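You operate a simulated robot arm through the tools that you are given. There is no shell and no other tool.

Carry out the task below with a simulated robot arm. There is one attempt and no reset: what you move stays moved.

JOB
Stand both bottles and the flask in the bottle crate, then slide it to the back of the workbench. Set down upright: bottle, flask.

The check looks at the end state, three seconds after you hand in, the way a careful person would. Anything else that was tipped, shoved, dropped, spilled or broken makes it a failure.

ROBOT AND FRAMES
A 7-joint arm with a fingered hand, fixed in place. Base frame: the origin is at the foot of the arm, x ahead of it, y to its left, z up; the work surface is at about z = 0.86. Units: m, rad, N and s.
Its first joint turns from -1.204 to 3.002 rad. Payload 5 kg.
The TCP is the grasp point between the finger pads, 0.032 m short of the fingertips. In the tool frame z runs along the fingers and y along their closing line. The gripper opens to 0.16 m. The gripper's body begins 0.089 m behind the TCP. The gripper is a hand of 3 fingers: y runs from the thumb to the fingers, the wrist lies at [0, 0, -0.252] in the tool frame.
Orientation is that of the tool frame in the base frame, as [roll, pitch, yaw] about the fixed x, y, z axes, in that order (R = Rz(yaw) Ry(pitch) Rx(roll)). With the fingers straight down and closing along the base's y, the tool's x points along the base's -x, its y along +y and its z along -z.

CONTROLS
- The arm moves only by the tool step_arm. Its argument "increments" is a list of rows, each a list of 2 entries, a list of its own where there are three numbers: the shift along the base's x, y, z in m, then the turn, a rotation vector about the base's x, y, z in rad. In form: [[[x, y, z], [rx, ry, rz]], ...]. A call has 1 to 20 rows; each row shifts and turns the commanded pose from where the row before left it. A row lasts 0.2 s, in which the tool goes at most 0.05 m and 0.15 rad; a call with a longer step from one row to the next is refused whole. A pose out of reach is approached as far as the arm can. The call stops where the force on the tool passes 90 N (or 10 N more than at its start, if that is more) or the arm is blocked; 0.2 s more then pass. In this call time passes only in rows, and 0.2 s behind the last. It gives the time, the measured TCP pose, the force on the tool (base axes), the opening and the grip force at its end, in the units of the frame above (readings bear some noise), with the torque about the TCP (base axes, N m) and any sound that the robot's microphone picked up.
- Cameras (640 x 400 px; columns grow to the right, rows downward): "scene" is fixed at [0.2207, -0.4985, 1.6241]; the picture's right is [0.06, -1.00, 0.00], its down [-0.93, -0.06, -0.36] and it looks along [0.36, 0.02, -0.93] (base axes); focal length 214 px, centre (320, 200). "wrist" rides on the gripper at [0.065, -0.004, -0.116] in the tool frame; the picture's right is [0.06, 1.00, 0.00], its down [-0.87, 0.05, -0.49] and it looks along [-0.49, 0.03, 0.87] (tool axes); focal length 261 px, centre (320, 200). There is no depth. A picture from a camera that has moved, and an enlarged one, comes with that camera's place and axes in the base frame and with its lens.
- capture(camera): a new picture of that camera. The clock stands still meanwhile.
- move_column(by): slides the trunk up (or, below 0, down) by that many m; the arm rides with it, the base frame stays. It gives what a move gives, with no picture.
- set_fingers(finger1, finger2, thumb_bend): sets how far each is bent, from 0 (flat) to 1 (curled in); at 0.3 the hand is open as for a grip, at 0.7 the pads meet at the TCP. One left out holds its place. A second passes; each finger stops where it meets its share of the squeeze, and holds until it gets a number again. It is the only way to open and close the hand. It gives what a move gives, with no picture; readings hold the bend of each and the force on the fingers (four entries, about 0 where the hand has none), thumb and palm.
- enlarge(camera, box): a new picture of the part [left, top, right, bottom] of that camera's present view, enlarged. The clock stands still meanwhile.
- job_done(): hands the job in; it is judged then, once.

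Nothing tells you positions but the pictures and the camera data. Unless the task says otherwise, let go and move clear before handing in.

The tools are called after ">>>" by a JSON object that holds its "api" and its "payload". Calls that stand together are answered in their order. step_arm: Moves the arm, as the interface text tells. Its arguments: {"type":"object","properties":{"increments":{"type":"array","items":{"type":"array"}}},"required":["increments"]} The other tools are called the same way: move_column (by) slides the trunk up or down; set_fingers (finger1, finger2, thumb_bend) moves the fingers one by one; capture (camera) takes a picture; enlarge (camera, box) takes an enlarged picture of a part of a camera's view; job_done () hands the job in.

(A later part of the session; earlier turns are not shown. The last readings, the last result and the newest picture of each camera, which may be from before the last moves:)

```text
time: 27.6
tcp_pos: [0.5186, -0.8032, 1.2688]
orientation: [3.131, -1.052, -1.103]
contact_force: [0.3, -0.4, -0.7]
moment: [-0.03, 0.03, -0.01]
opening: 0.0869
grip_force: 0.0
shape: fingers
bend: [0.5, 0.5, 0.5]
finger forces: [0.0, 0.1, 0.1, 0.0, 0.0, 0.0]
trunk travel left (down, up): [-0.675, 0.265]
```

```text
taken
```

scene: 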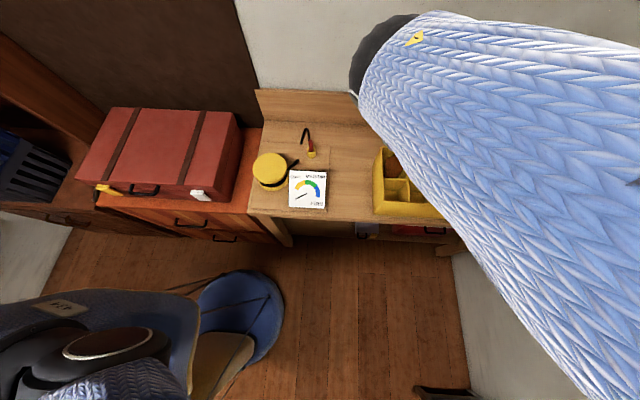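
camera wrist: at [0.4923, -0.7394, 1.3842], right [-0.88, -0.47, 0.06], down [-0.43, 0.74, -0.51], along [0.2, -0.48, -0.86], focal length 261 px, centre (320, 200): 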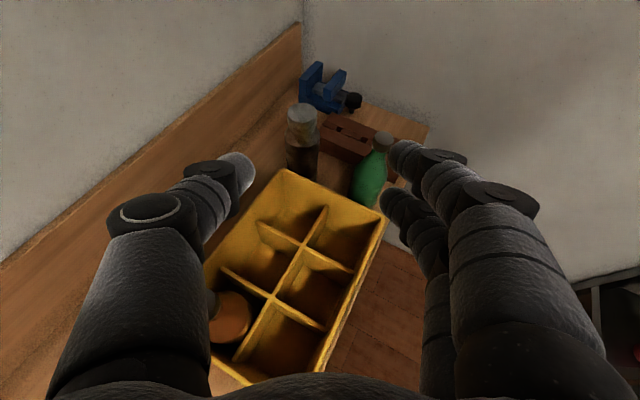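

The wrist camera now looks straight at the green bottle and the flask beyond the crate. Enlarging to measure both.

>>> {"api": "enlarge", "payload": {"camera": "wrist", "box": [240, 60, 440, 220]}}

```text
2.50 times, centred on (340, 140) of wrist
camera zoom: at [0.4923, -0.7394, 1.3842], right [-0.88, -0.47, 0.06], down [-0.43, 0.74, -0.51], along [0.2, -0.48, -0.86], focal length 652 px, centre (270, 350)
```

zoom: 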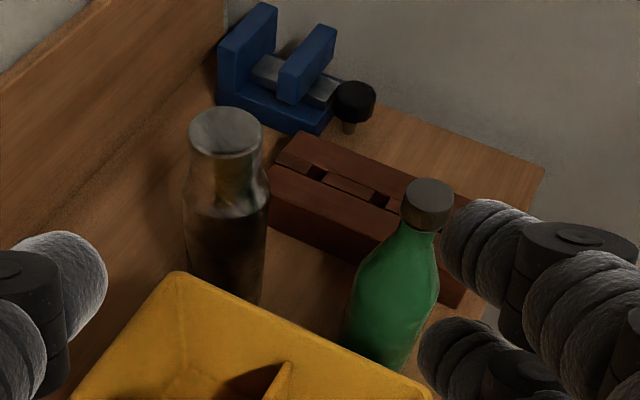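

Green cap is near (0.530, -1.08, 1.063); flask lid near (0.67, -1.05, ~1.08). I'll extend to a pre-grasp point short of and above the green bottle's neck, checking reach.

>>> {"api": "step_arm", "payload": {"increments": [[[-0.0045, -0.033, -0.024], [0, 0, 0]], [[-0.0045, -0.033, -0.024], [0, 0, 0]], [[-0.0045, -0.033, -0.024], [0, 0, 0]], [[-0.0045, -0.033, -0.024], [0, 0, 0]], [[-0.0045, -0.033, -0.024], [0, 0, 0]], [[-0.0045, -0.033, -0.024], [0, 0, 0]]]}}

>>> {"api": "capture", "payload": {"camera": "wrist"}}

>>> {"api": "capture", "payload": {"camera": "scene"}}

```text
time: 29.0
tcp_pos: [0.4938, -1.0024, 1.1252]
orientation: [3.133, -1.05, -1.104]
contact_force: [0.5, -0.1, 0.2]
moment: [-0.04, 0.02, -0.01]
opening: 0.0872
grip_force: 0.0
shape: fingers
bend: [0.5, 0.5, 0.5]
finger forces: [0.1, 0.1, 0.0, 0.0, 0.0, 0.0]
trunk travel left (down, up): [-0.675, 0.265]
```

```text
taken
camera wrist: at [0.4678, -0.9401, 1.2406], right [-0.88, -0.47, 0.06], down [-0.43, 0.74, -0.51], along [0.2, -0.47, -0.86], focal length 261 px, centre (320, 200)
```

wrist: 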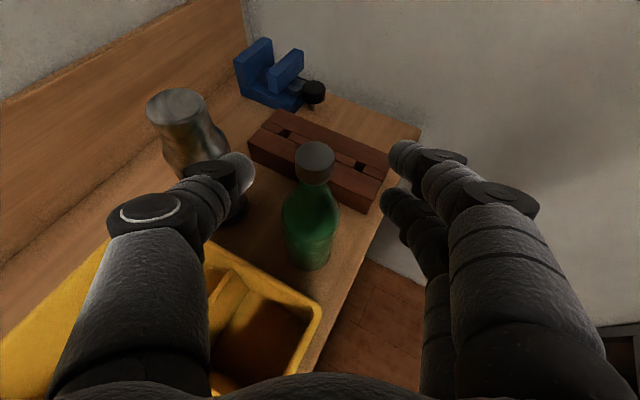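

```text
taken
```

scene: 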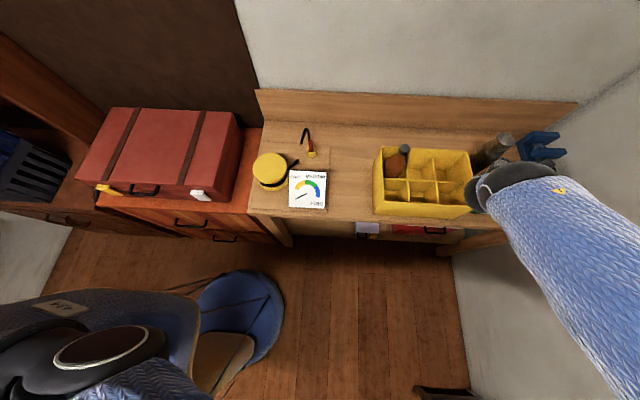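

The green bottle is centred between thumb and fingers and within reach. I'll drop slightly, then advance along the tool axis onto the cap and neck.

>>> {"api": "step_arm", "payload": {"increments": [[[0, 0, -0.03], [0, 0, 0]], [[0.012, -0.024, -0.014], [0, 0, 0]], [[0.012, -0.024, -0.014], [0, 0, 0]]]}}

>>> {"api": "capture", "payload": {"camera": "wrist"}}

>>> {"api": "enlarge", "payload": {"camera": "scene", "box": [440, 110, 580, 240]}}

```text
time: 29.8
tcp_pos: [0.5172, -1.0493, 1.0669]
orientation: [3.132, -1.052, -1.104]
contact_force: [1.7, 0.1, -0.2]
moment: [-0.01, -0.01, -0.02]
opening: 0.0868
grip_force: 0.1
shape: fingers
bend: [0.5, 0.5, 0.5]
finger forces: [0.1, 0.0, 0.0, 0.0, 0.0, 0.1]
trunk travel left (down, up): [-0.675, 0.265]
```

```text
taken
camera wrist: at [0.4922, -0.9866, 1.182], right [-0.88, -0.47, 0.06], down [-0.43, 0.74, -0.51], along [0.19, -0.47, -0.86], focal length 261 px, centre (320, 200)
```

wrist: 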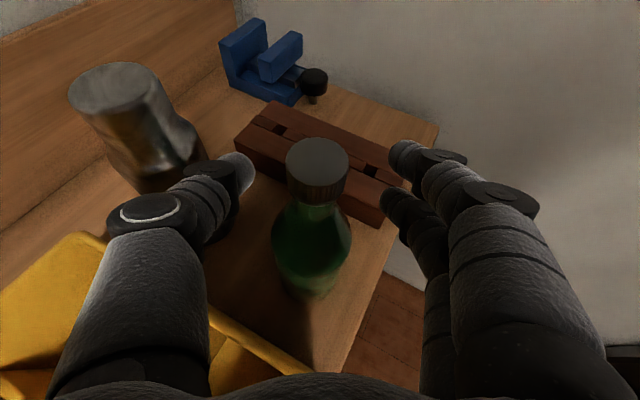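

```text
3.08 times, centred on (510, 175) of scene
camera zoom: at [0.2207, -0.4985, 1.6241], right [0.06, -1.0, 0.0], down [-0.93, -0.06, -0.36], along [0.36, 0.02, -0.93], focal length 660 px, centre (-265, 277)
```

zoom: 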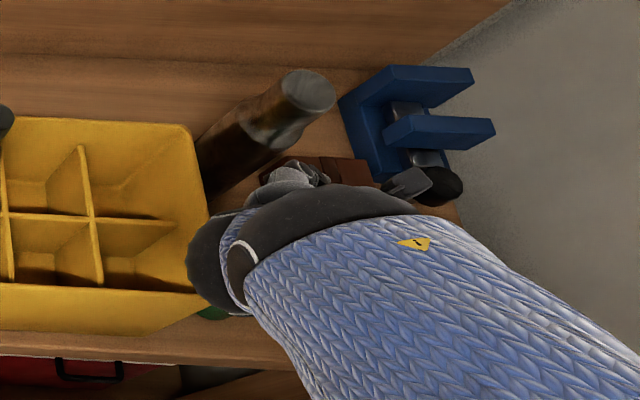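

>>> {"api": "step_arm", "payload": {"increments": [[[0.007, -0.012, -0.011], [0, 0, 0]], [[0.007, -0.012, -0.009], [0, 0, 0]]]}}

>>> {"api": "capture", "payload": {"camera": "wrist"}}

```text
time: 30.4
tcp_pos: [0.5314, -1.0737, 1.0471]
orientation: [3.133, -1.05, -1.104]
contact_force: [-0.5, -0.1, -0.2]
moment: [0.0, -0.02, 0.04]
opening: 0.0869
grip_force: 0.0
shape: fingers
bend: [0.5, 0.5, 0.5]
finger forces: [0.0, 0.0, 0.0, 0.0, 0.0, 0.1]
trunk travel left (down, up): [-0.675, 0.265]
```

```text
taken
camera wrist: at [0.5046, -1.0103, 1.163], right [-0.88, -0.47, 0.06], down [-0.43, 0.74, -0.51], along [0.2, -0.47, -0.86], focal length 261 px, centre (320, 200)
```

wrist: 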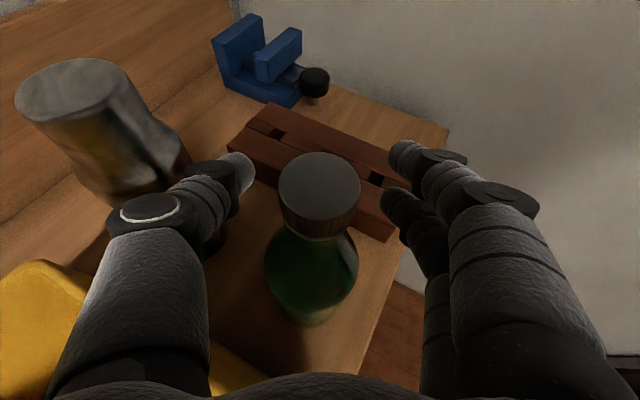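

The cap sits right at the grasp point. Closing in stages.

>>> {"api": "set_fingers", "payload": {"finger1": 0.61, "finger2": 0.61, "thumb_bend": 0.61}}

>>> {"api": "capture", "payload": {"camera": "wrist"}}

```text
time: 31.4
tcp_pos: [0.5305, -1.0738, 1.0479]
orientation: [3.132, -1.051, -1.103]
contact_force: [-0.3, -0.7, -0.6]
moment: [0.01, 0.01, 0.01]
opening: 0.0441
grip_force: 0.0
shape: fingers
bend: [0.61, 0.61, 0.61]
finger forces: [0.0, 0.1, 0.0, 0.1, 0.0, 0.1]
trunk travel left (down, up): [-0.675, 0.265]
```

```text
taken
camera wrist: at [0.5046, -1.0099, 1.1633], right [-0.88, -0.47, 0.06], down [-0.43, 0.74, -0.51], along [0.2, -0.47, -0.86], focal length 261 px, centre (320, 200)
```

wrist: 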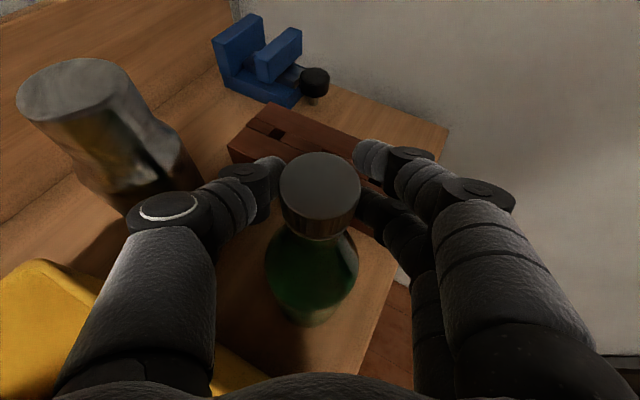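

>>> {"api": "set_fingers", "payload": {"finger1": 0.65, "finger2": 0.65, "thumb_bend": 0.65}}

>>> {"api": "set_fingers", "payload": {"finger1": 0.7, "finger2": 0.7, "thumb_bend": 0.7}}

>>> {"api": "capture", "payload": {"camera": "wrist"}}

```text
time: 32.4
tcp_pos: [0.5307, -1.0731, 1.0477]
orientation: [3.132, -1.049, -1.104]
contact_force: [-0.3, 0.7, 0.4]
moment: [0.02, -0.01, 0.0]
opening: 0.0295
grip_force: 0.1
shape: fingers
bend: [0.65, 0.65, 0.65]
finger forces: [0.0, 0.0, 0.0, 0.0, 0.0, 0.0]
trunk travel left (down, up): [-0.675, 0.265]
```

```text
time: 33.4
tcp_pos: [0.5298, -1.0738, 1.0472]
orientation: [3.131, -1.05, -1.104]
contact_force: [-0.5, -1.4, -0.2]
moment: [-0.05, 0.02, 0.0]
opening: 0.0134
grip_force: 1.2
shape: fingers
bend: [0.7, 0.69, 0.7]
finger forces: [0.0, 1.2, 0.0, 0.0, 0.8, 0.0]
trunk travel left (down, up): [-0.675, 0.265]
```

```text
taken
camera wrist: at [0.5047, -1.01, 1.1632], right [-0.88, -0.47, 0.06], down [-0.43, 0.74, -0.51], along [0.2, -0.47, -0.86], focal length 261 px, centre (320, 200)
```

wrist: 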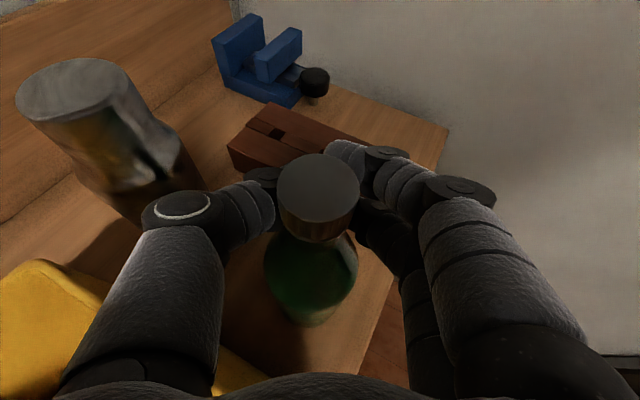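

Contact came later than the cap width should give, so the pads may be past the cap. I'll look closely before squeezing further.

>>> {"api": "enlarge", "payload": {"camera": "wrist", "box": [220, 110, 420, 290]}}

>>> {"api": "enlarge", "payload": {"camera": "scene", "box": [460, 130, 560, 220]}}

```text
2.22 times, centred on (320, 200) of wrist
camera zoom: at [0.5047, -1.01, 1.1632], right [-0.88, -0.47, 0.06], down [-0.43, 0.74, -0.51], along [0.2, -0.47, -0.86], focal length 579 px, centre (320, 200)
```

zoom: 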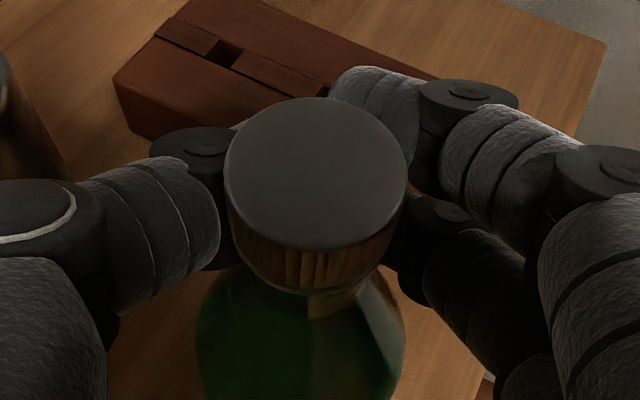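

```text
4.44 times, centred on (510, 175) of scene
camera zoom: at [0.2207, -0.4985, 1.6241], right [0.06, -1.0, 0.0], down [-0.93, -0.06, -0.36], along [0.36, 0.02, -0.93], focal length 953 px, centre (-524, 311)
```

zoom: 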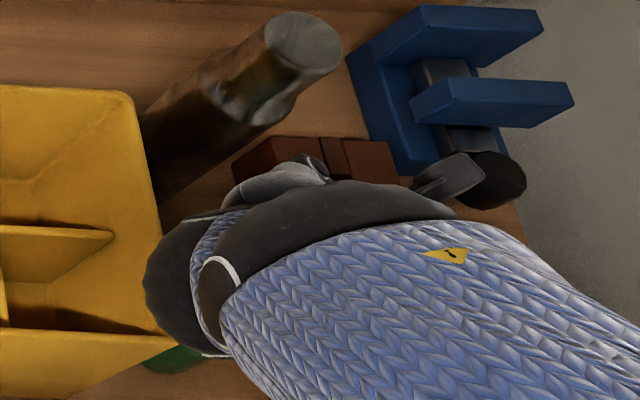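

The cap sits deeper in the hand than the pads, so I'm about 1.5 cm too far out. I'll open, back off along the tool axis and close again.

>>> {"api": "set_fingers", "payload": {"finger1": 0.56, "finger2": 0.56, "thumb_bend": 0.56}}

>>> {"api": "step_arm", "payload": {"increments": [[[-0.0055, 0.011, 0.012], [0, 0, 0]]]}}

>>> {"api": "enlarge", "payload": {"camera": "wrist", "box": [220, 110, 420, 290]}}

```text
time: 34.4
tcp_pos: [0.53, -1.0738, 1.049]
orientation: [3.13, -1.051, -1.103]
contact_force: [0.6, -0.4, 0.1]
moment: [0.0, 0.03, 0.02]
opening: 0.0623
grip_force: 0.1
shape: fingers
bend: [0.56, 0.56, 0.56]
finger forces: [0.0, 0.1, 0.0, 0.1, 0.0, 0.0]
trunk travel left (down, up): [-0.675, 0.265]
```

```text
time: 34.8
tcp_pos: [0.5258, -1.0612, 1.0605]
orientation: [3.131, -1.054, -1.103]
contact_force: [-0.2, -0.5, -0.1]
moment: [0.05, -0.01, 0.01]
opening: 0.0623
grip_force: 0.1
shape: fingers
bend: [0.56, 0.56, 0.56]
finger forces: [0.1, 0.1, 0.1, 0.0, 0.1, 0.1]
trunk travel left (down, up): [-0.675, 0.265]
```

```text
2.22 times, centred on (320, 200) of wrist
camera zoom: at [0.499, -0.9977, 1.1764], right [-0.88, -0.47, 0.06], down [-0.43, 0.74, -0.51], along [0.2, -0.48, -0.86], focal length 579 px, centre (320, 200)
```

zoom: 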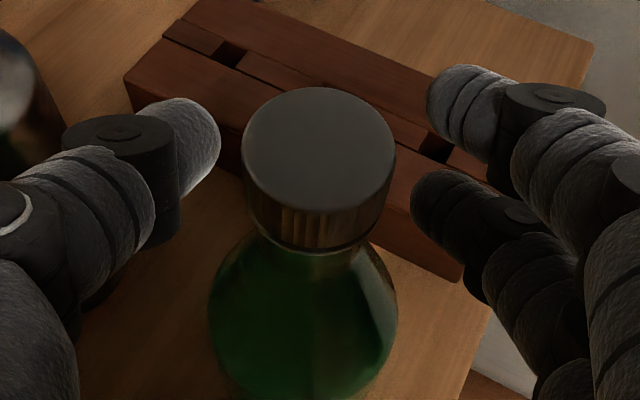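

Comparing the two views, the cap is nearer and smaller (about 30 mm, top z≈1.078) than I had assumed, and it now lies at the grasp point. Closing again in stages.

>>> {"api": "set_fingers", "payload": {"finger1": 0.63, "finger2": 0.63, "thumb_bend": 0.63}}

>>> {"api": "set_fingers", "payload": {"finger1": 0.67, "finger2": 0.67, "thumb_bend": 0.67}}

>>> {"api": "enlarge", "payload": {"camera": "wrist", "box": [220, 110, 420, 290]}}

```text
time: 35.8
tcp_pos: [0.5253, -1.0611, 1.0588]
orientation: [3.131, -1.048, -1.102]
contact_force: [0.8, 0.1, 0.7]
moment: [0.02, -0.02, 0.0]
opening: 0.0367
grip_force: 0.0
shape: fingers
bend: [0.63, 0.63, 0.63]
finger forces: [0.0, 0.0, 0.1, 0.0, 0.1, 0.1]
trunk travel left (down, up): [-0.675, 0.265]
```

```text
time: 36.8
tcp_pos: [0.5242, -1.0611, 1.0601]
orientation: [3.13, -1.052, -1.103]
contact_force: [0.5, -0.3, -0.6]
moment: [-0.03, 0.03, 0.0]
opening: 0.0232
grip_force: 0.9
shape: fingers
bend: [0.67, 0.66, 0.67]
finger forces: [0.1, 1.3, 0.1, 0.0, 1.0, 0.1]
trunk travel left (down, up): [-0.675, 0.265]
```

```text
2.22 times, centred on (320, 200) of wrist
camera zoom: at [0.4994, -0.9991, 1.1746], right [-0.88, -0.47, 0.06], down [-0.43, 0.74, -0.51], along [0.2, -0.47, -0.86], focal length 579 px, centre (320, 200)
```

zoom: 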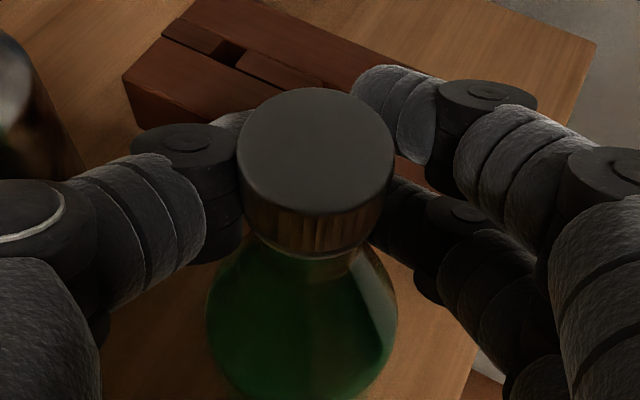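

Thumb and one finger are on the neck just under the cap, which is a secure place. I'll close further so the second finger meets the cap too.

>>> {"api": "set_fingers", "payload": {"finger1": 0.72, "finger2": 0.69, "thumb_bend": 0.69}}

>>> {"api": "enlarge", "payload": {"camera": "wrist", "box": [220, 110, 420, 290]}}

```text
time: 37.8
tcp_pos: [0.5251, -1.0622, 1.0585]
orientation: [3.133, -1.05, -1.103]
contact_force: [0.3, 0.7, 0.4]
moment: [-0.05, 0.07, 0.0]
opening: 0.0135
grip_force: 2.9
shape: fingers
bend: [0.72, 0.66, 0.68]
finger forces: [0.6, 2.7, 0.0, 0.0, 3.1, 0.0]
trunk travel left (down, up): [-0.675, 0.265]
```

```text
2.22 times, centred on (320, 200) of wrist
camera zoom: at [0.4995, -0.9991, 1.1746], right [-0.88, -0.47, 0.06], down [-0.43, 0.74, -0.51], along [0.2, -0.47, -0.86], focal length 579 px, centre (320, 200)
```

zoom: 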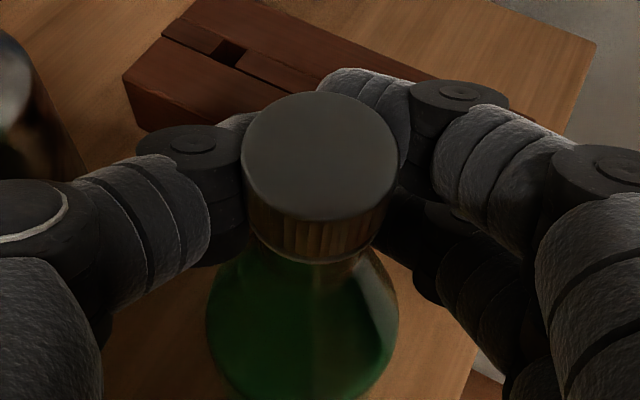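

>>> {"api": "set_fingers", "payload": {"finger1": 0.76, "finger2": 0.73, "thumb_bend": 0.73}}

>>> {"api": "enlarge", "payload": {"camera": "wrist", "box": [220, 110, 420, 290]}}

```text
time: 38.8
tcp_pos: [0.5249, -1.0621, 1.0599]
orientation: [3.131, -1.05, -1.103]
contact_force: [-0.2, -0.3, 0.0]
moment: [0.03, -0.01, 0.0]
opening: 0.004
grip_force: 0.2
shape: fingers
bend: [0.75, 0.73, 0.72]
finger forces: [0.0, 0.0, 0.1, 0.0, 0.3, 0.1]
trunk travel left (down, up): [-0.675, 0.265]
```

```text
2.22 times, centred on (320, 200) of wrist
camera zoom: at [0.4995, -0.999, 1.1747], right [-0.88, -0.47, 0.06], down [-0.43, 0.74, -0.51], along [0.2, -0.47, -0.86], focal length 579 px, centre (320, 200)
```

zoom: 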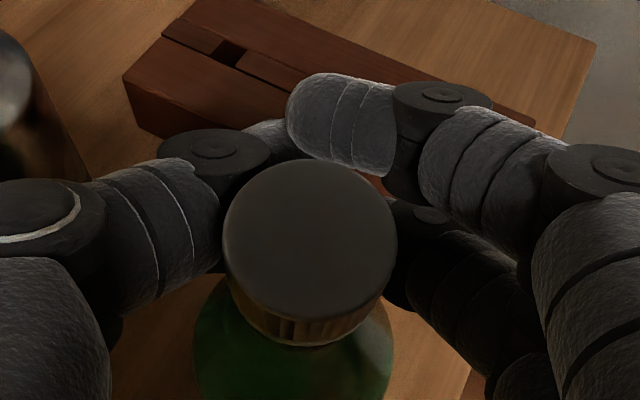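

The squeeze pushed the bottle a little towards the palm, so I'll open at once and check that it still stands upright.

>>> {"api": "set_fingers", "payload": {"finger1": 0.55, "finger2": 0.55, "thumb_bend": 0.55}}

>>> {"api": "capture", "payload": {"camera": "wrist"}}

>>> {"api": "enlarge", "payload": {"camera": "scene", "box": [440, 130, 560, 240]}}

```text
time: 39.8
tcp_pos: [0.5246, -1.0622, 1.0584]
orientation: [3.131, -1.05, -1.103]
contact_force: [-0.2, 0.6, 0.2]
moment: [-0.04, 0.03, -0.01]
opening: 0.0663
grip_force: 0.0
shape: fingers
bend: [0.55, 0.55, 0.55]
finger forces: [0.0, 0.1, 0.0, 0.0, 0.0, 0.0]
trunk travel left (down, up): [-0.675, 0.265]
```

```text
taken
camera wrist: at [0.4994, -0.999, 1.1747], right [-0.88, -0.47, 0.06], down [-0.43, 0.74, -0.51], along [0.2, -0.47, -0.86], focal length 261 px, centre (320, 200)
```

wrist: 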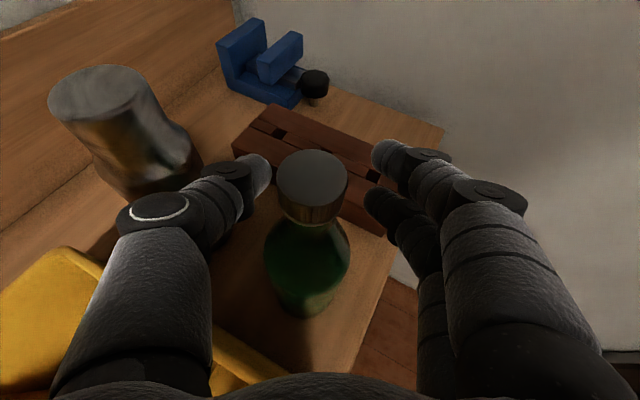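

```text
3.64 times, centred on (500, 185) of scene
camera zoom: at [0.2207, -0.4985, 1.6241], right [0.06, -1.0, 0.0], down [-0.93, -0.06, -0.36], along [0.36, 0.02, -0.93], focal length 780 px, centre (-334, 254)
```

zoom: 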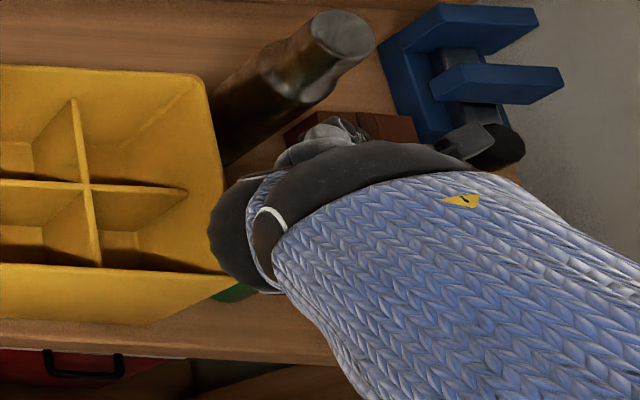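

The bottle rocked back upright, unharmed: the upper finger had curled behind the cap because of the hand's slant. I'll back off and lay the hand flatter (about 75°) so both fingers meet the neck squarely.

>>> {"api": "step_arm", "payload": {"increments": [[[-0.0156, 0.031, 0.02], [0, 0, 0]], [[-0.0156, 0.031, 0.02], [0, 0, 0]], [[0, 0, 0], [-0.116, -0.0586, 0]], [[0, 0, 0], [-0.116, -0.0586, 0]]]}}

>>> {"api": "capture", "payload": {"camera": "wrist"}}

>>> {"api": "capture", "payload": {"camera": "scene"}}

```text
time: 40.8
tcp_pos: [0.4961, -1.0002, 1.0995]
orientation: [3.128, -1.311, -1.101]
contact_force: [-0.6, 0.0, 0.6]
moment: [-0.01, -0.03, 0.01]
opening: 0.0665
grip_force: 0.0
shape: fingers
bend: [0.55, 0.55, 0.55]
finger forces: [0.0, 0.0, 0.0, 0.1, 0.1, 0.0]
trunk travel left (down, up): [-0.675, 0.265]
```

```text
taken
camera wrist: at [0.4567, -0.912, 1.1942], right [-0.89, -0.46, 0.06], down [-0.36, 0.6, -0.71], along [0.29, -0.66, -0.7], focal length 261 px, centre (320, 200)
```

wrist: 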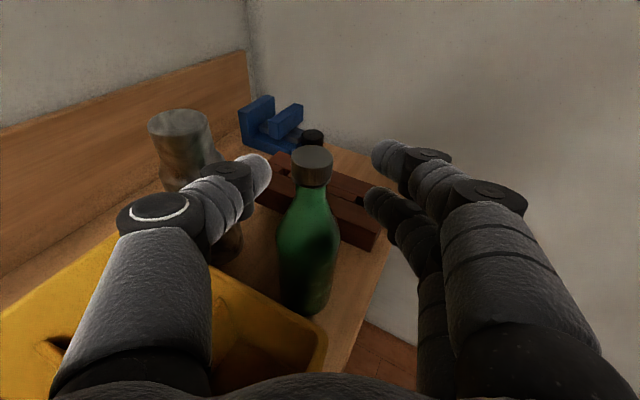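

```text
taken
```

scene: 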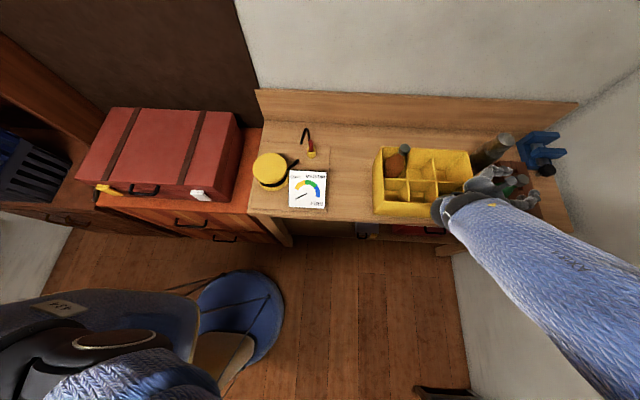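

>>> {"api": "enlarge", "payload": {"camera": "wrist", "box": [220, 110, 420, 330]}}

>>> {"api": "enlarge", "payload": {"camera": "scene", "box": [440, 120, 570, 230]}}

```text
1.82 times, centred on (320, 220) of wrist
camera zoom: at [0.4567, -0.912, 1.1942], right [-0.89, -0.46, 0.06], down [-0.36, 0.6, -0.71], along [0.29, -0.66, -0.7], focal length 474 px, centre (320, 164)
```

zoom: 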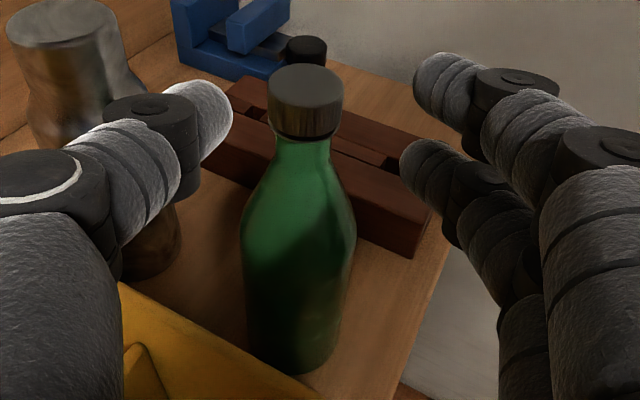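

```text
3.64 times, centred on (505, 175) of scene
camera zoom: at [0.2207, -0.4985, 1.6241], right [0.06, -1.0, 0.0], down [-0.93, -0.06, -0.36], along [0.36, 0.02, -0.93], focal length 780 px, centre (-353, 291)
```

zoom: 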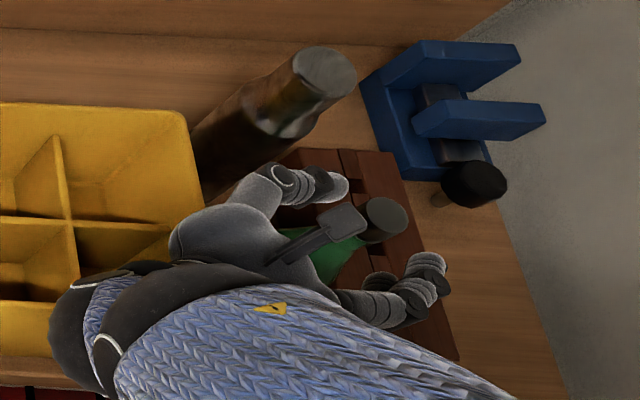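

Clear view now: the bottle's axis is near (0.529, -1.055), cap z≈1.063–1.083 with a ~22 mm neck beneath. I'll move in with the TCP at z≈1.058.

>>> {"api": "step_arm", "payload": {"increments": [[[0, 0, -0.026], [0, 0, 0]], [[0.016, -0.027, -0.008], [0, 0, 0]], [[0.016, -0.027, -0.0075], [0, 0, 0]]]}}

>>> {"api": "enlarge", "payload": {"camera": "wrist", "box": [220, 110, 420, 330]}}

>>> {"api": "enlarge", "payload": {"camera": "scene", "box": [440, 120, 570, 230]}}

```text
time: 41.6
tcp_pos: [0.5251, -1.0544, 1.0569]
orientation: [3.13, -1.309, -1.102]
contact_force: [1.3, -0.4, -0.2]
moment: [-0.03, 0.0, -0.02]
opening: 0.0665
grip_force: 0.1
shape: fingers
bend: [0.55, 0.55, 0.55]
finger forces: [0.1, 0.0, 0.0, 0.0, 0.0, 0.0]
trunk travel left (down, up): [-0.675, 0.265]
```

```text
1.82 times, centred on (320, 220) of wrist
camera zoom: at [0.488, -0.9671, 1.1503], right [-0.89, -0.46, 0.06], down [-0.36, 0.6, -0.71], along [0.29, -0.66, -0.7], focal length 474 px, centre (320, 164)
```

zoom: 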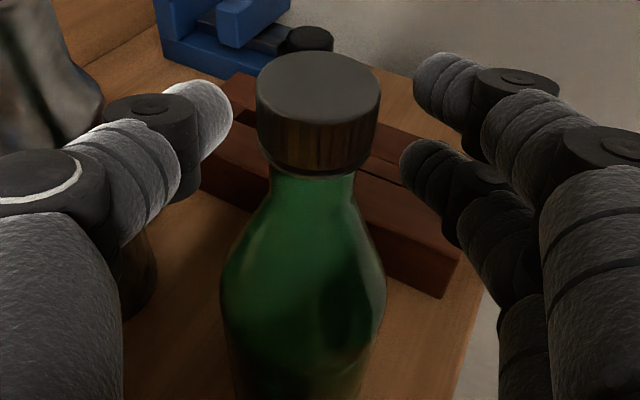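

```text
3.64 times, centred on (505, 175) of scene
camera zoom: at [0.2207, -0.4985, 1.6241], right [0.06, -1.0, 0.0], down [-0.93, -0.06, -0.36], along [0.36, 0.02, -0.93], focal length 780 px, centre (-353, 291)
```

zoom: 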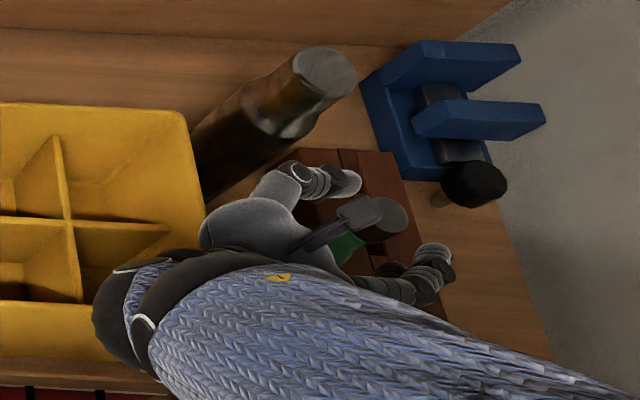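

>>> {"api": "step_arm", "payload": {"increments": [[[0.0015, -0.002, 0], [0, 0, 0]]]}}

>>> {"api": "set_fingers", "payload": {"finger1": 0.64, "finger2": 0.64, "thumb_bend": 0.64}}

>>> {"api": "enlarge", "payload": {"camera": "wrist", "box": [220, 110, 420, 330]}}

```text
time: 42.0
tcp_pos: [0.5272, -1.055, 1.0564]
orientation: [3.132, -1.311, -1.102]
contact_force: [-0.4, -0.4, -0.2]
moment: [-0.01, -0.01, -0.02]
opening: 0.0664
grip_force: 0.2
shape: fingers
bend: [0.55, 0.55, 0.55]
finger forces: [0.0, 0.0, 0.0, 0.1, 0.0, 0.1]
trunk travel left (down, up): [-0.675, 0.265]
```

```text
time: 43.0
tcp_pos: [0.5259, -1.0545, 1.0571]
orientation: [3.131, -1.311, -1.103]
contact_force: [-0.4, 0.2, -0.3]
moment: [0.0, 0.01, -0.02]
opening: 0.0333
grip_force: 0.1
shape: fingers
bend: [0.64, 0.64, 0.64]
finger forces: [0.0, 0.0, 0.1, 0.0, 0.1, 0.0]
trunk travel left (down, up): [-0.675, 0.265]
```

```text
1.82 times, centred on (320, 220) of wrist
camera zoom: at [0.4886, -0.9678, 1.1515], right [-0.89, -0.46, 0.06], down [-0.36, 0.6, -0.71], along [0.29, -0.66, -0.7], focal length 474 px, centre (320, 164)
```

zoom: 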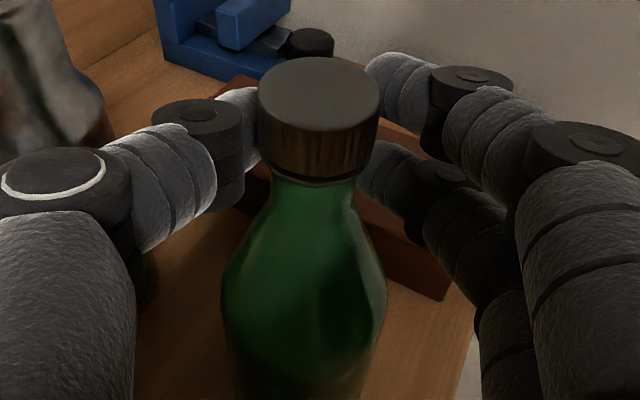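

>>> {"api": "set_fingers", "payload": {"finger1": 0.66, "finger2": 0.66, "thumb_bend": 0.66}}

>>> {"api": "enlarge", "payload": {"camera": "wrist", "box": [220, 110, 420, 330]}}

```text
time: 44.0
tcp_pos: [0.5261, -1.0544, 1.0587]
orientation: [3.132, -1.312, -1.103]
contact_force: [0.6, -0.2, -1.0]
moment: [0.0, 0.03, 0.01]
opening: 0.0262
grip_force: 0.2
shape: fingers
bend: [0.66, 0.66, 0.66]
finger forces: [0.1, 0.0, 0.0, 0.0, 0.3, 0.0]
trunk travel left (down, up): [-0.675, 0.265]
```

```text
1.82 times, centred on (320, 220) of wrist
camera zoom: at [0.4886, -0.9677, 1.1516], right [-0.89, -0.46, 0.06], down [-0.36, 0.6, -0.71], along [0.29, -0.66, -0.7], focal length 474 px, centre (320, 164)
```

zoom: 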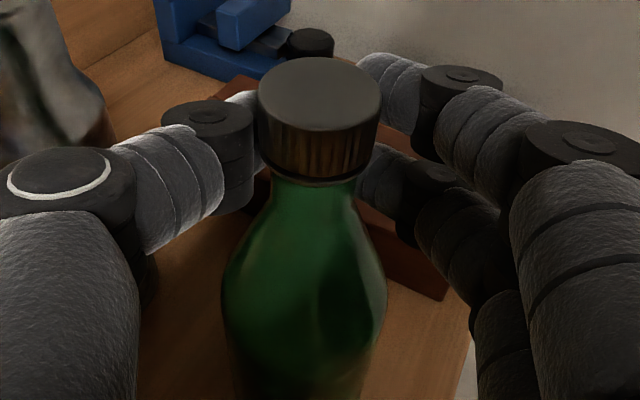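

The finger pads are still just beyond the cap. I'll open, draw back about 12 mm and try again.

>>> {"api": "set_fingers", "payload": {"finger1": 0.58, "finger2": 0.58, "thumb_bend": 0.58}}

>>> {"api": "step_arm", "payload": {"increments": [[[-0.0055, 0.0107, 0], [0, 0, 0]]]}}

>>> {"api": "set_fingers", "payload": {"finger1": 0.64, "finger2": 0.64, "thumb_bend": 0.64}}

>>> {"api": "enlarge", "payload": {"camera": "wrist", "box": [220, 110, 420, 330]}}

```text
time: 45.0
tcp_pos: [0.5268, -1.0541, 1.0581]
orientation: [3.132, -1.311, -1.104]
contact_force: [0.3, -0.3, -0.4]
moment: [0.03, 0.01, 0.0]
opening: 0.0585
grip_force: 0.0
shape: fingers
bend: [0.57, 0.57, 0.57]
finger forces: [0.0, 0.0, 0.0, 0.0, 0.0, 0.0]
trunk travel left (down, up): [-0.675, 0.265]
```

```text
time: 45.4
tcp_pos: [0.5207, -1.0439, 1.0583]
orientation: [3.131, -1.31, -1.104]
contact_force: [0.2, 0.2, 0.7]
moment: [0.0, -0.01, -0.03]
opening: 0.0583
grip_force: 0.0
shape: fingers
bend: [0.57, 0.57, 0.57]
finger forces: [0.0, 0.1, 0.0, 0.1, 0.1, 0.0]
trunk travel left (down, up): [-0.675, 0.265]
```

```text
time: 46.4
tcp_pos: [0.5213, -1.0436, 1.0557]
orientation: [3.131, -1.311, -1.103]
contact_force: [0.0, 1.1, -0.3]
moment: [-0.01, -0.01, 0.02]
opening: 0.034
grip_force: 0.4
shape: fingers
bend: [0.64, 0.64, 0.64]
finger forces: [0.0, 0.3, 0.0, 0.0, 0.8, 0.0]
trunk travel left (down, up): [-0.675, 0.265]
```

```text
1.82 times, centred on (320, 220) of wrist
camera zoom: at [0.4836, -0.957, 1.1515], right [-0.89, -0.46, 0.06], down [-0.36, 0.6, -0.71], along [0.29, -0.66, -0.7], focal length 474 px, centre (320, 164)
```

zoom: 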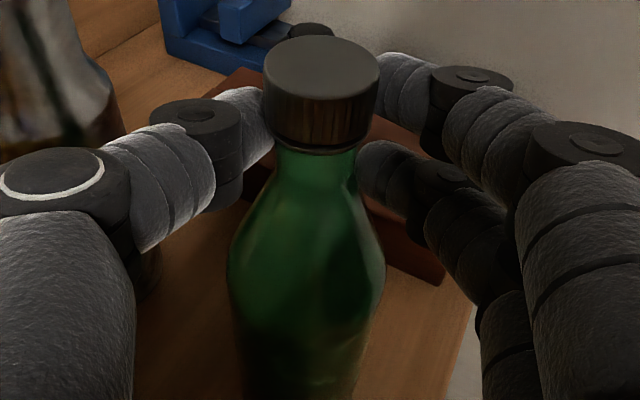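

>>> {"api": "set_fingers", "payload": {"finger1": 0.67, "finger2": 0.66, "thumb_bend": 0.66}}

>>> {"api": "enlarge", "payload": {"camera": "wrist", "box": [220, 110, 420, 330]}}

```text
time: 47.4
tcp_pos: [0.5215, -1.0439, 1.0577]
orientation: [3.131, -1.31, -1.104]
contact_force: [-0.2, 0.1, -0.8]
moment: [0.01, -0.02, 0.01]
opening: 0.031
grip_force: 3.8
shape: fingers
bend: [0.65, 0.64, 0.65]
finger forces: [2.0, 1.7, 0.0, 0.0, 3.3, 0.0]
trunk travel left (down, up): [-0.675, 0.265]
```

```text
1.82 times, centred on (320, 220) of wrist
camera zoom: at [0.4835, -0.957, 1.1515], right [-0.89, -0.46, 0.06], down [-0.36, 0.6, -0.71], along [0.29, -0.66, -0.7], focal length 474 px, centre (320, 164)
```

zoom: 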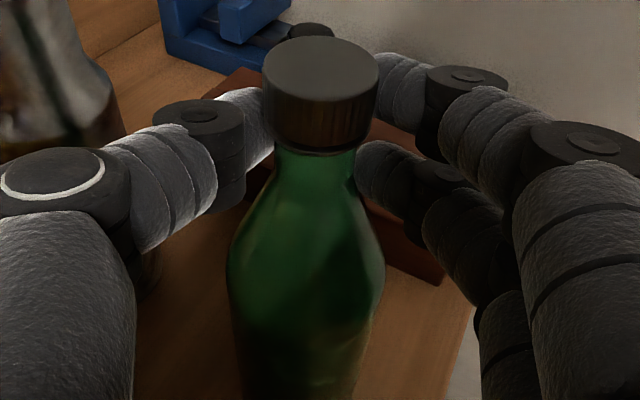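

All three fingers now share the contact and the bottle hasn't moved. Tightening gradually.

>>> {"api": "set_fingers", "payload": {"finger1": 0.7, "finger2": 0.69, "thumb_bend": 0.69}}

>>> {"api": "enlarge", "payload": {"camera": "wrist", "box": [220, 110, 420, 330]}}

```text
time: 48.4
tcp_pos: [0.5218, -1.0438, 1.0577]
orientation: [3.129, -1.31, -1.105]
contact_force: [-0.4, -0.3, -1.3]
moment: [-0.01, 0.01, -0.01]
opening: 0.0298
grip_force: 8.2
shape: fingers
bend: [0.66, 0.65, 0.66]
finger forces: [4.4, 4.3, 0.0, 0.0, 7.9, 0.0]
trunk travel left (down, up): [-0.675, 0.265]
```

```text
1.82 times, centred on (320, 220) of wrist
camera zoom: at [0.4835, -0.957, 1.1515], right [-0.89, -0.46, 0.06], down [-0.36, 0.6, -0.71], along [0.29, -0.66, -0.7], focal length 474 px, centre (320, 164)
```

zoom: 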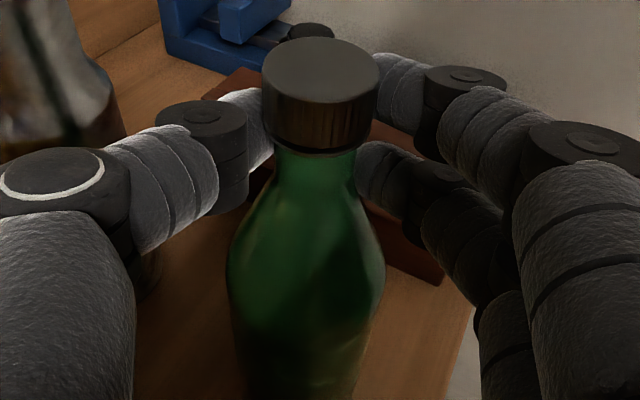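

>>> {"api": "set_fingers", "payload": {"finger1": 0.74, "finger2": 0.73, "thumb_bend": 0.73}}

>>> {"api": "enlarge", "payload": {"camera": "wrist", "box": [220, 110, 420, 330]}}

```text
time: 49.4
tcp_pos: [0.5213, -1.0439, 1.0565]
orientation: [3.13, -1.312, -1.102]
contact_force: [-0.3, -0.8, -0.7]
moment: [-0.01, 0.04, 0.03]
opening: 0.0277
grip_force: 16.9
shape: fingers
bend: [0.7, 0.69, 0.68]
finger forces: [9.3, 9.3, 0.0, 0.0, 15.0, 0.0]
trunk travel left (down, up): [-0.675, 0.265]
```

```text
1.82 times, centred on (320, 220) of wrist
camera zoom: at [0.4835, -0.957, 1.1515], right [-0.89, -0.46, 0.06], down [-0.36, 0.6, -0.71], along [0.29, -0.66, -0.7], focal length 474 px, centre (320, 164)
```

zoom: 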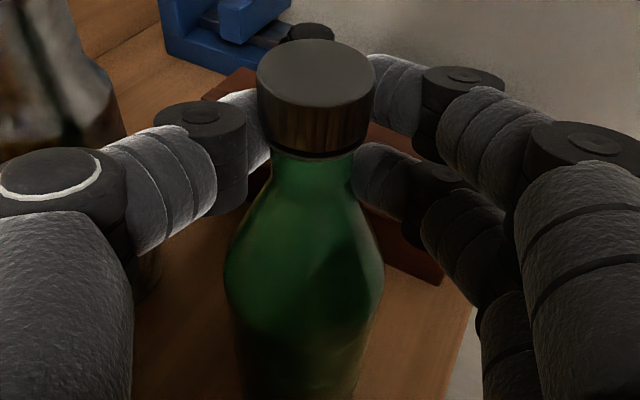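

Firm grip at about 17 N. Lifting a little to test the hold.

>>> {"api": "step_arm", "payload": {"increments": [[[0, 0, 0.01], [0, 0, 0]], [[0, 0, 0.015], [0, 0, 0]]]}}

>>> {"api": "capture", "payload": {"camera": "wrist"}}

```text
time: 50.0
tcp_pos: [0.5219, -1.0446, 1.0849]
orientation: [3.132, -1.312, -1.101]
contact_force: [-0.4, 0.4, -4.0]
moment: [0.06, 0.03, -0.01]
opening: 0.0275
grip_force: 16.2
shape: fingers
bend: [0.71, 0.7, 0.68]
finger forces: [9.0, 8.2, 0.0, 0.0, 15.5, 0.0]
trunk travel left (down, up): [-0.675, 0.265]
```

```text
taken
camera wrist: at [0.4843, -0.9571, 1.1775], right [-0.89, -0.46, 0.06], down [-0.36, 0.6, -0.71], along [0.29, -0.66, -0.7], focal length 261 px, centre (320, 200)
```

wrist: 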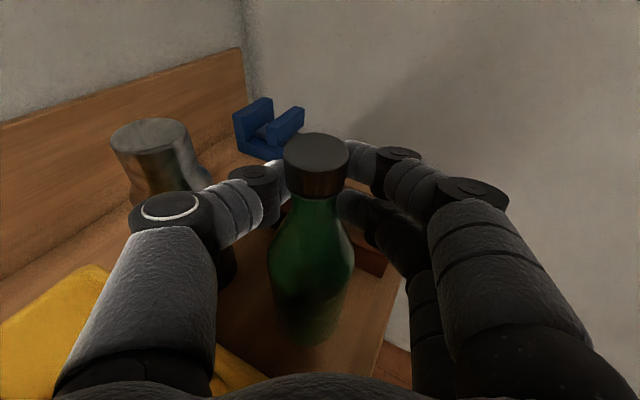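

The bottle hangs from the hand, weighing about 4 N. I'll raise it above rim height and carry it back over the right-front cell (0.52, -0.92).

>>> {"api": "step_arm", "payload": {"increments": [[[0, 0, 0.035], [0, 0, 0]], [[0, 0, 0.04], [0, 0, 0]], [[0, 0, 0.04], [0, 0, 0]], [[0, 0, 0.035], [0, 0, 0]], [[0, 0.02, 0], [0, 0, 0]], [[-0.002, 0.03, 0], [0, 0, 0]], [[-0.002, 0.03, 0], [0, 0, 0]], [[-0.003, 0.03, 0], [0, 0, 0]], [[-0.002, 0.025, 0], [0, 0, 0]]]}}

>>> {"api": "capture", "payload": {"camera": "wrist"}}

>>> {"api": "capture", "payload": {"camera": "scene"}}

```text
time: 52.0
tcp_pos: [0.5126, -0.911, 1.234]
orientation: [3.13, -1.311, -1.102]
contact_force: [0.2, 0.7, -3.4]
moment: [0.07, 0.08, 0.02]
opening: 0.0272
grip_force: 15.8
shape: fingers
bend: [0.71, 0.7, 0.68]
finger forces: [7.6, 8.4, 0.0, 0.1, 15.3, 0.0]
trunk travel left (down, up): [-0.675, 0.265]
```

```text
taken
camera wrist: at [0.4744, -0.8227, 1.3278], right [-0.89, -0.46, 0.06], down [-0.36, 0.6, -0.71], along [0.29, -0.66, -0.7], focal length 261 px, centre (320, 200)
```

wrist: 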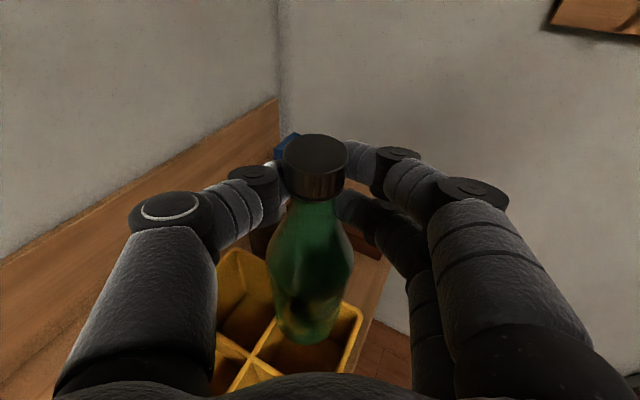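

```text
taken
```

scene: 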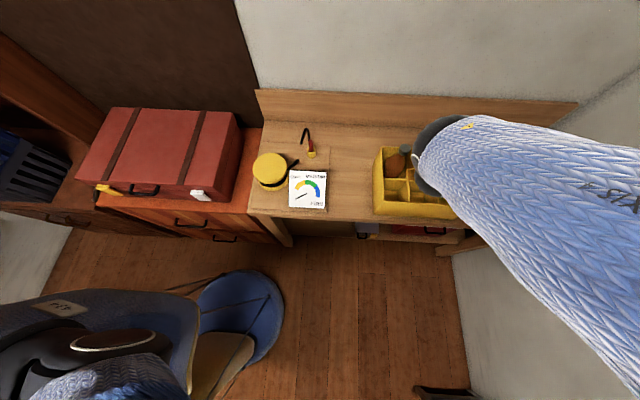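

>>> {"api": "enlarge", "payload": {"camera": "wrist", "box": [200, 200, 400, 400]}}

```text
2.00 times, centred on (300, 300) of wrist
camera zoom: at [0.4744, -0.8227, 1.3278], right [-0.89, -0.46, 0.06], down [-0.36, 0.6, -0.71], along [0.29, -0.66, -0.7], focal length 521 px, centre (360, 0)
```

zoom: 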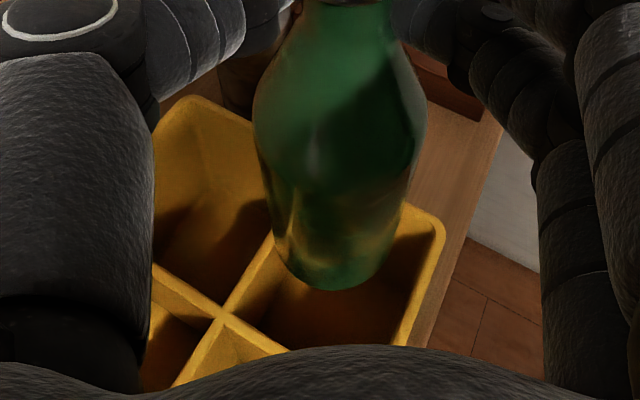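

The bottle is centred on the right-front cell within about 3 mm. Lowering to just above divider height, then checking.

>>> {"api": "step_arm", "payload": {"increments": [[[0, 0.003, -0.015], [0, 0, 0]], [[0, 0, -0.02], [0, 0, 0]], [[0, 0, -0.015], [0, 0, 0]]]}}

>>> {"api": "enlarge", "payload": {"camera": "wrist", "box": [200, 200, 400, 400]}}

```text
time: 52.8
tcp_pos: [0.5105, -0.9065, 1.1831]
orientation: [3.131, -1.31, -1.101]
contact_force: [-0.5, -0.1, -3.0]
moment: [0.09, 0.03, -0.02]
opening: 0.0267
grip_force: 15.1
shape: fingers
bend: [0.71, 0.7, 0.68]
finger forces: [7.6, 7.1, 0.1, 0.0, 14.8, 0.1]
trunk travel left (down, up): [-0.675, 0.265]
```

```text
2.00 times, centred on (300, 300) of wrist
camera zoom: at [0.4731, -0.8211, 1.2767], right [-0.89, -0.46, 0.06], down [-0.36, 0.6, -0.71], along [0.29, -0.66, -0.7], focal length 521 px, centre (360, 0)
```

zoom: 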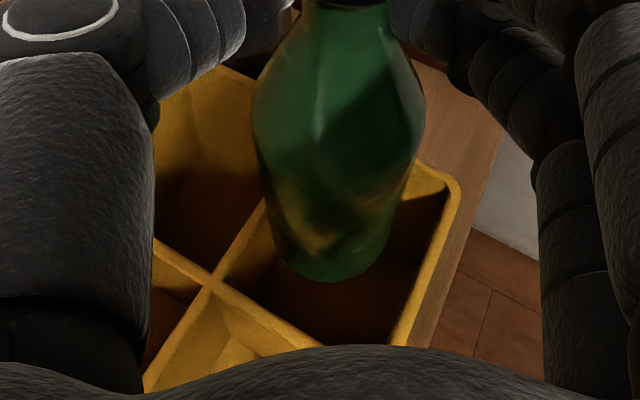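

>>> {"api": "step_arm", "payload": {"increments": [[[-0.003, 0.004, -0.01], [0, 0, 0]], [[0, 0, -0.02], [0, 0, 0]], [[0, 0, -0.02], [0, 0, 0]], [[0, 0, -0.02], [0, 0, 0]], [[0, 0, -0.02], [0, 0, 0]]]}}

>>> {"api": "capture", "payload": {"camera": "wrist"}}

>>> {"api": "enlarge", "payload": {"camera": "scene", "box": [360, 110, 500, 230]}}

```text
time: 54.0
tcp_pos: [0.5094, -0.9043, 1.089]
orientation: [3.132, -1.31, -1.102]
contact_force: [-0.6, -0.6, -4.1]
moment: [0.09, 0.04, -0.01]
opening: 0.0266
grip_force: 15.2
shape: fingers
bend: [0.71, 0.7, 0.68]
finger forces: [7.5, 7.2, 0.1, 0.0, 14.7, 0.0]
trunk travel left (down, up): [-0.675, 0.265]
```

```text
taken
camera wrist: at [0.4707, -0.8166, 1.1849], right [-0.89, -0.46, 0.06], down [-0.36, 0.6, -0.71], along [0.29, -0.66, -0.7], focal length 261 px, centre (320, 200)
```

wrist: 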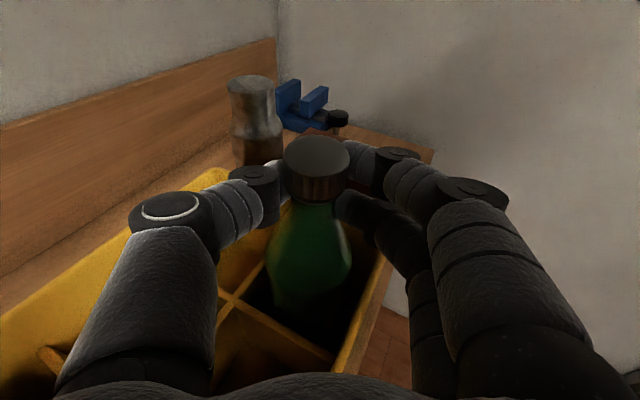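

```text
3.33 times, centred on (430, 170) of scene
camera zoom: at [0.2207, -0.4985, 1.6241], right [0.06, -1.0, 0.0], down [-0.93, -0.06, -0.36], along [0.36, 0.02, -0.93], focal length 715 px, centre (-47, 300)
```

zoom: 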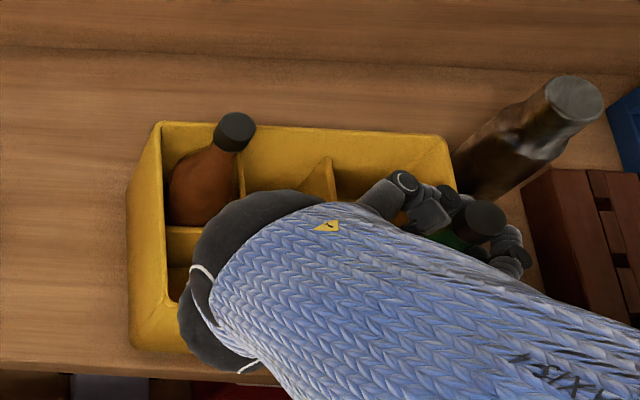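

It's well inside the cell. Final lowering in small steps.

>>> {"api": "step_arm", "payload": {"increments": [[[0, 0, -0.01], [0, 0, 0]], [[0, 0, -0.006], [0, 0, 0]]]}}

>>> {"api": "step_arm", "payload": {"increments": [[[0, 0, -0.003], [0, 0, 0]]]}}

>>> {"api": "step_arm", "payload": {"increments": [[[0, 0, -0.003], [0, 0, 0]]]}}

```text
time: 54.6
tcp_pos: [0.5088, -0.9022, 1.0765]
orientation: [3.134, -1.313, -1.106]
contact_force: [-0.8, -0.7, -3.8]
moment: [0.07, 0.07, -0.01]
opening: 0.0266
grip_force: 15.2
shape: fingers
bend: [0.71, 0.7, 0.68]
finger forces: [7.5, 7.2, 0.0, 0.0, 14.7, 0.0]
trunk travel left (down, up): [-0.675, 0.265]
```

```text
time: 55.0
tcp_pos: [0.5084, -0.9031, 1.0723]
orientation: [3.133, -1.312, -1.103]
contact_force: [-0.3, -1.4, -2.5]
moment: [0.05, 0.06, 0.0]
opening: 0.0266
grip_force: 14.3
shape: fingers
bend: [0.71, 0.7, 0.68]
finger forces: [7.5, 7.1, 0.0, 0.0, 14.6, 0.0]
trunk travel left (down, up): [-0.675, 0.265]
```

```text
time: 55.4
tcp_pos: [0.5098, -0.9031, 1.0696]
orientation: [3.131, -1.309, -1.104]
contact_force: [0.3, -0.4, -4.2]
moment: [0.07, 0.04, 0.01]
opening: 0.0264
grip_force: 15.0
shape: fingers
bend: [0.71, 0.7, 0.68]
finger forces: [7.5, 7.1, 0.0, 0.0, 14.6, 0.0]
trunk travel left (down, up): [-0.675, 0.265]
```

>>> {"api": "step_arm", "payload": {"increments": [[[0, 0, -0.003], [0, 0, 0]]]}}

>>> {"api": "step_arm", "payload": {"increments": [[[0, 0, -0.002], [0, 0, 0]]]}}

>>> {"api": "step_arm", "payload": {"increments": [[[0, 0, -0.002], [0, 0, 0]]]}}

```text
time: 55.8
tcp_pos: [0.5086, -0.9036, 1.0671]
orientation: [3.13, -1.31, -1.103]
contact_force: [-0.8, 0.0, -2.9]
moment: [0.08, 0.01, -0.01]
opening: 0.0266
grip_force: 15.0
shape: fingers
bend: [0.71, 0.7, 0.68]
finger forces: [7.7, 7.5, 0.0, 0.0, 14.7, 0.0]
trunk travel left (down, up): [-0.675, 0.265]
```

```text
time: 56.2
tcp_pos: [0.5079, -0.9035, 1.0675]
orientation: [3.133, -1.314, -1.102]
contact_force: [0.6, -0.5, 3.3]
moment: [-0.08, 0.0, -0.03]
opening: 0.0266
grip_force: 15.7
shape: fingers
bend: [0.71, 0.7, 0.68]
finger forces: [7.8, 8.3, 0.0, 0.0, 15.1, 0.0]
trunk travel left (down, up): [-0.675, 0.265]
```

```text
time: 56.6
tcp_pos: [0.5082, -0.9016, 1.0663]
orientation: [3.133, -1.315, -1.105]
contact_force: [0.3, -2.2, 13.7]
moment: [-0.25, -0.07, -0.02]
opening: 0.0266
grip_force: 16.8
shape: fingers
bend: [0.71, 0.7, 0.68]
finger forces: [8.2, 10.2, 0.1, 0.0, 16.2, 0.1]
trunk travel left (down, up): [-0.675, 0.265]
```

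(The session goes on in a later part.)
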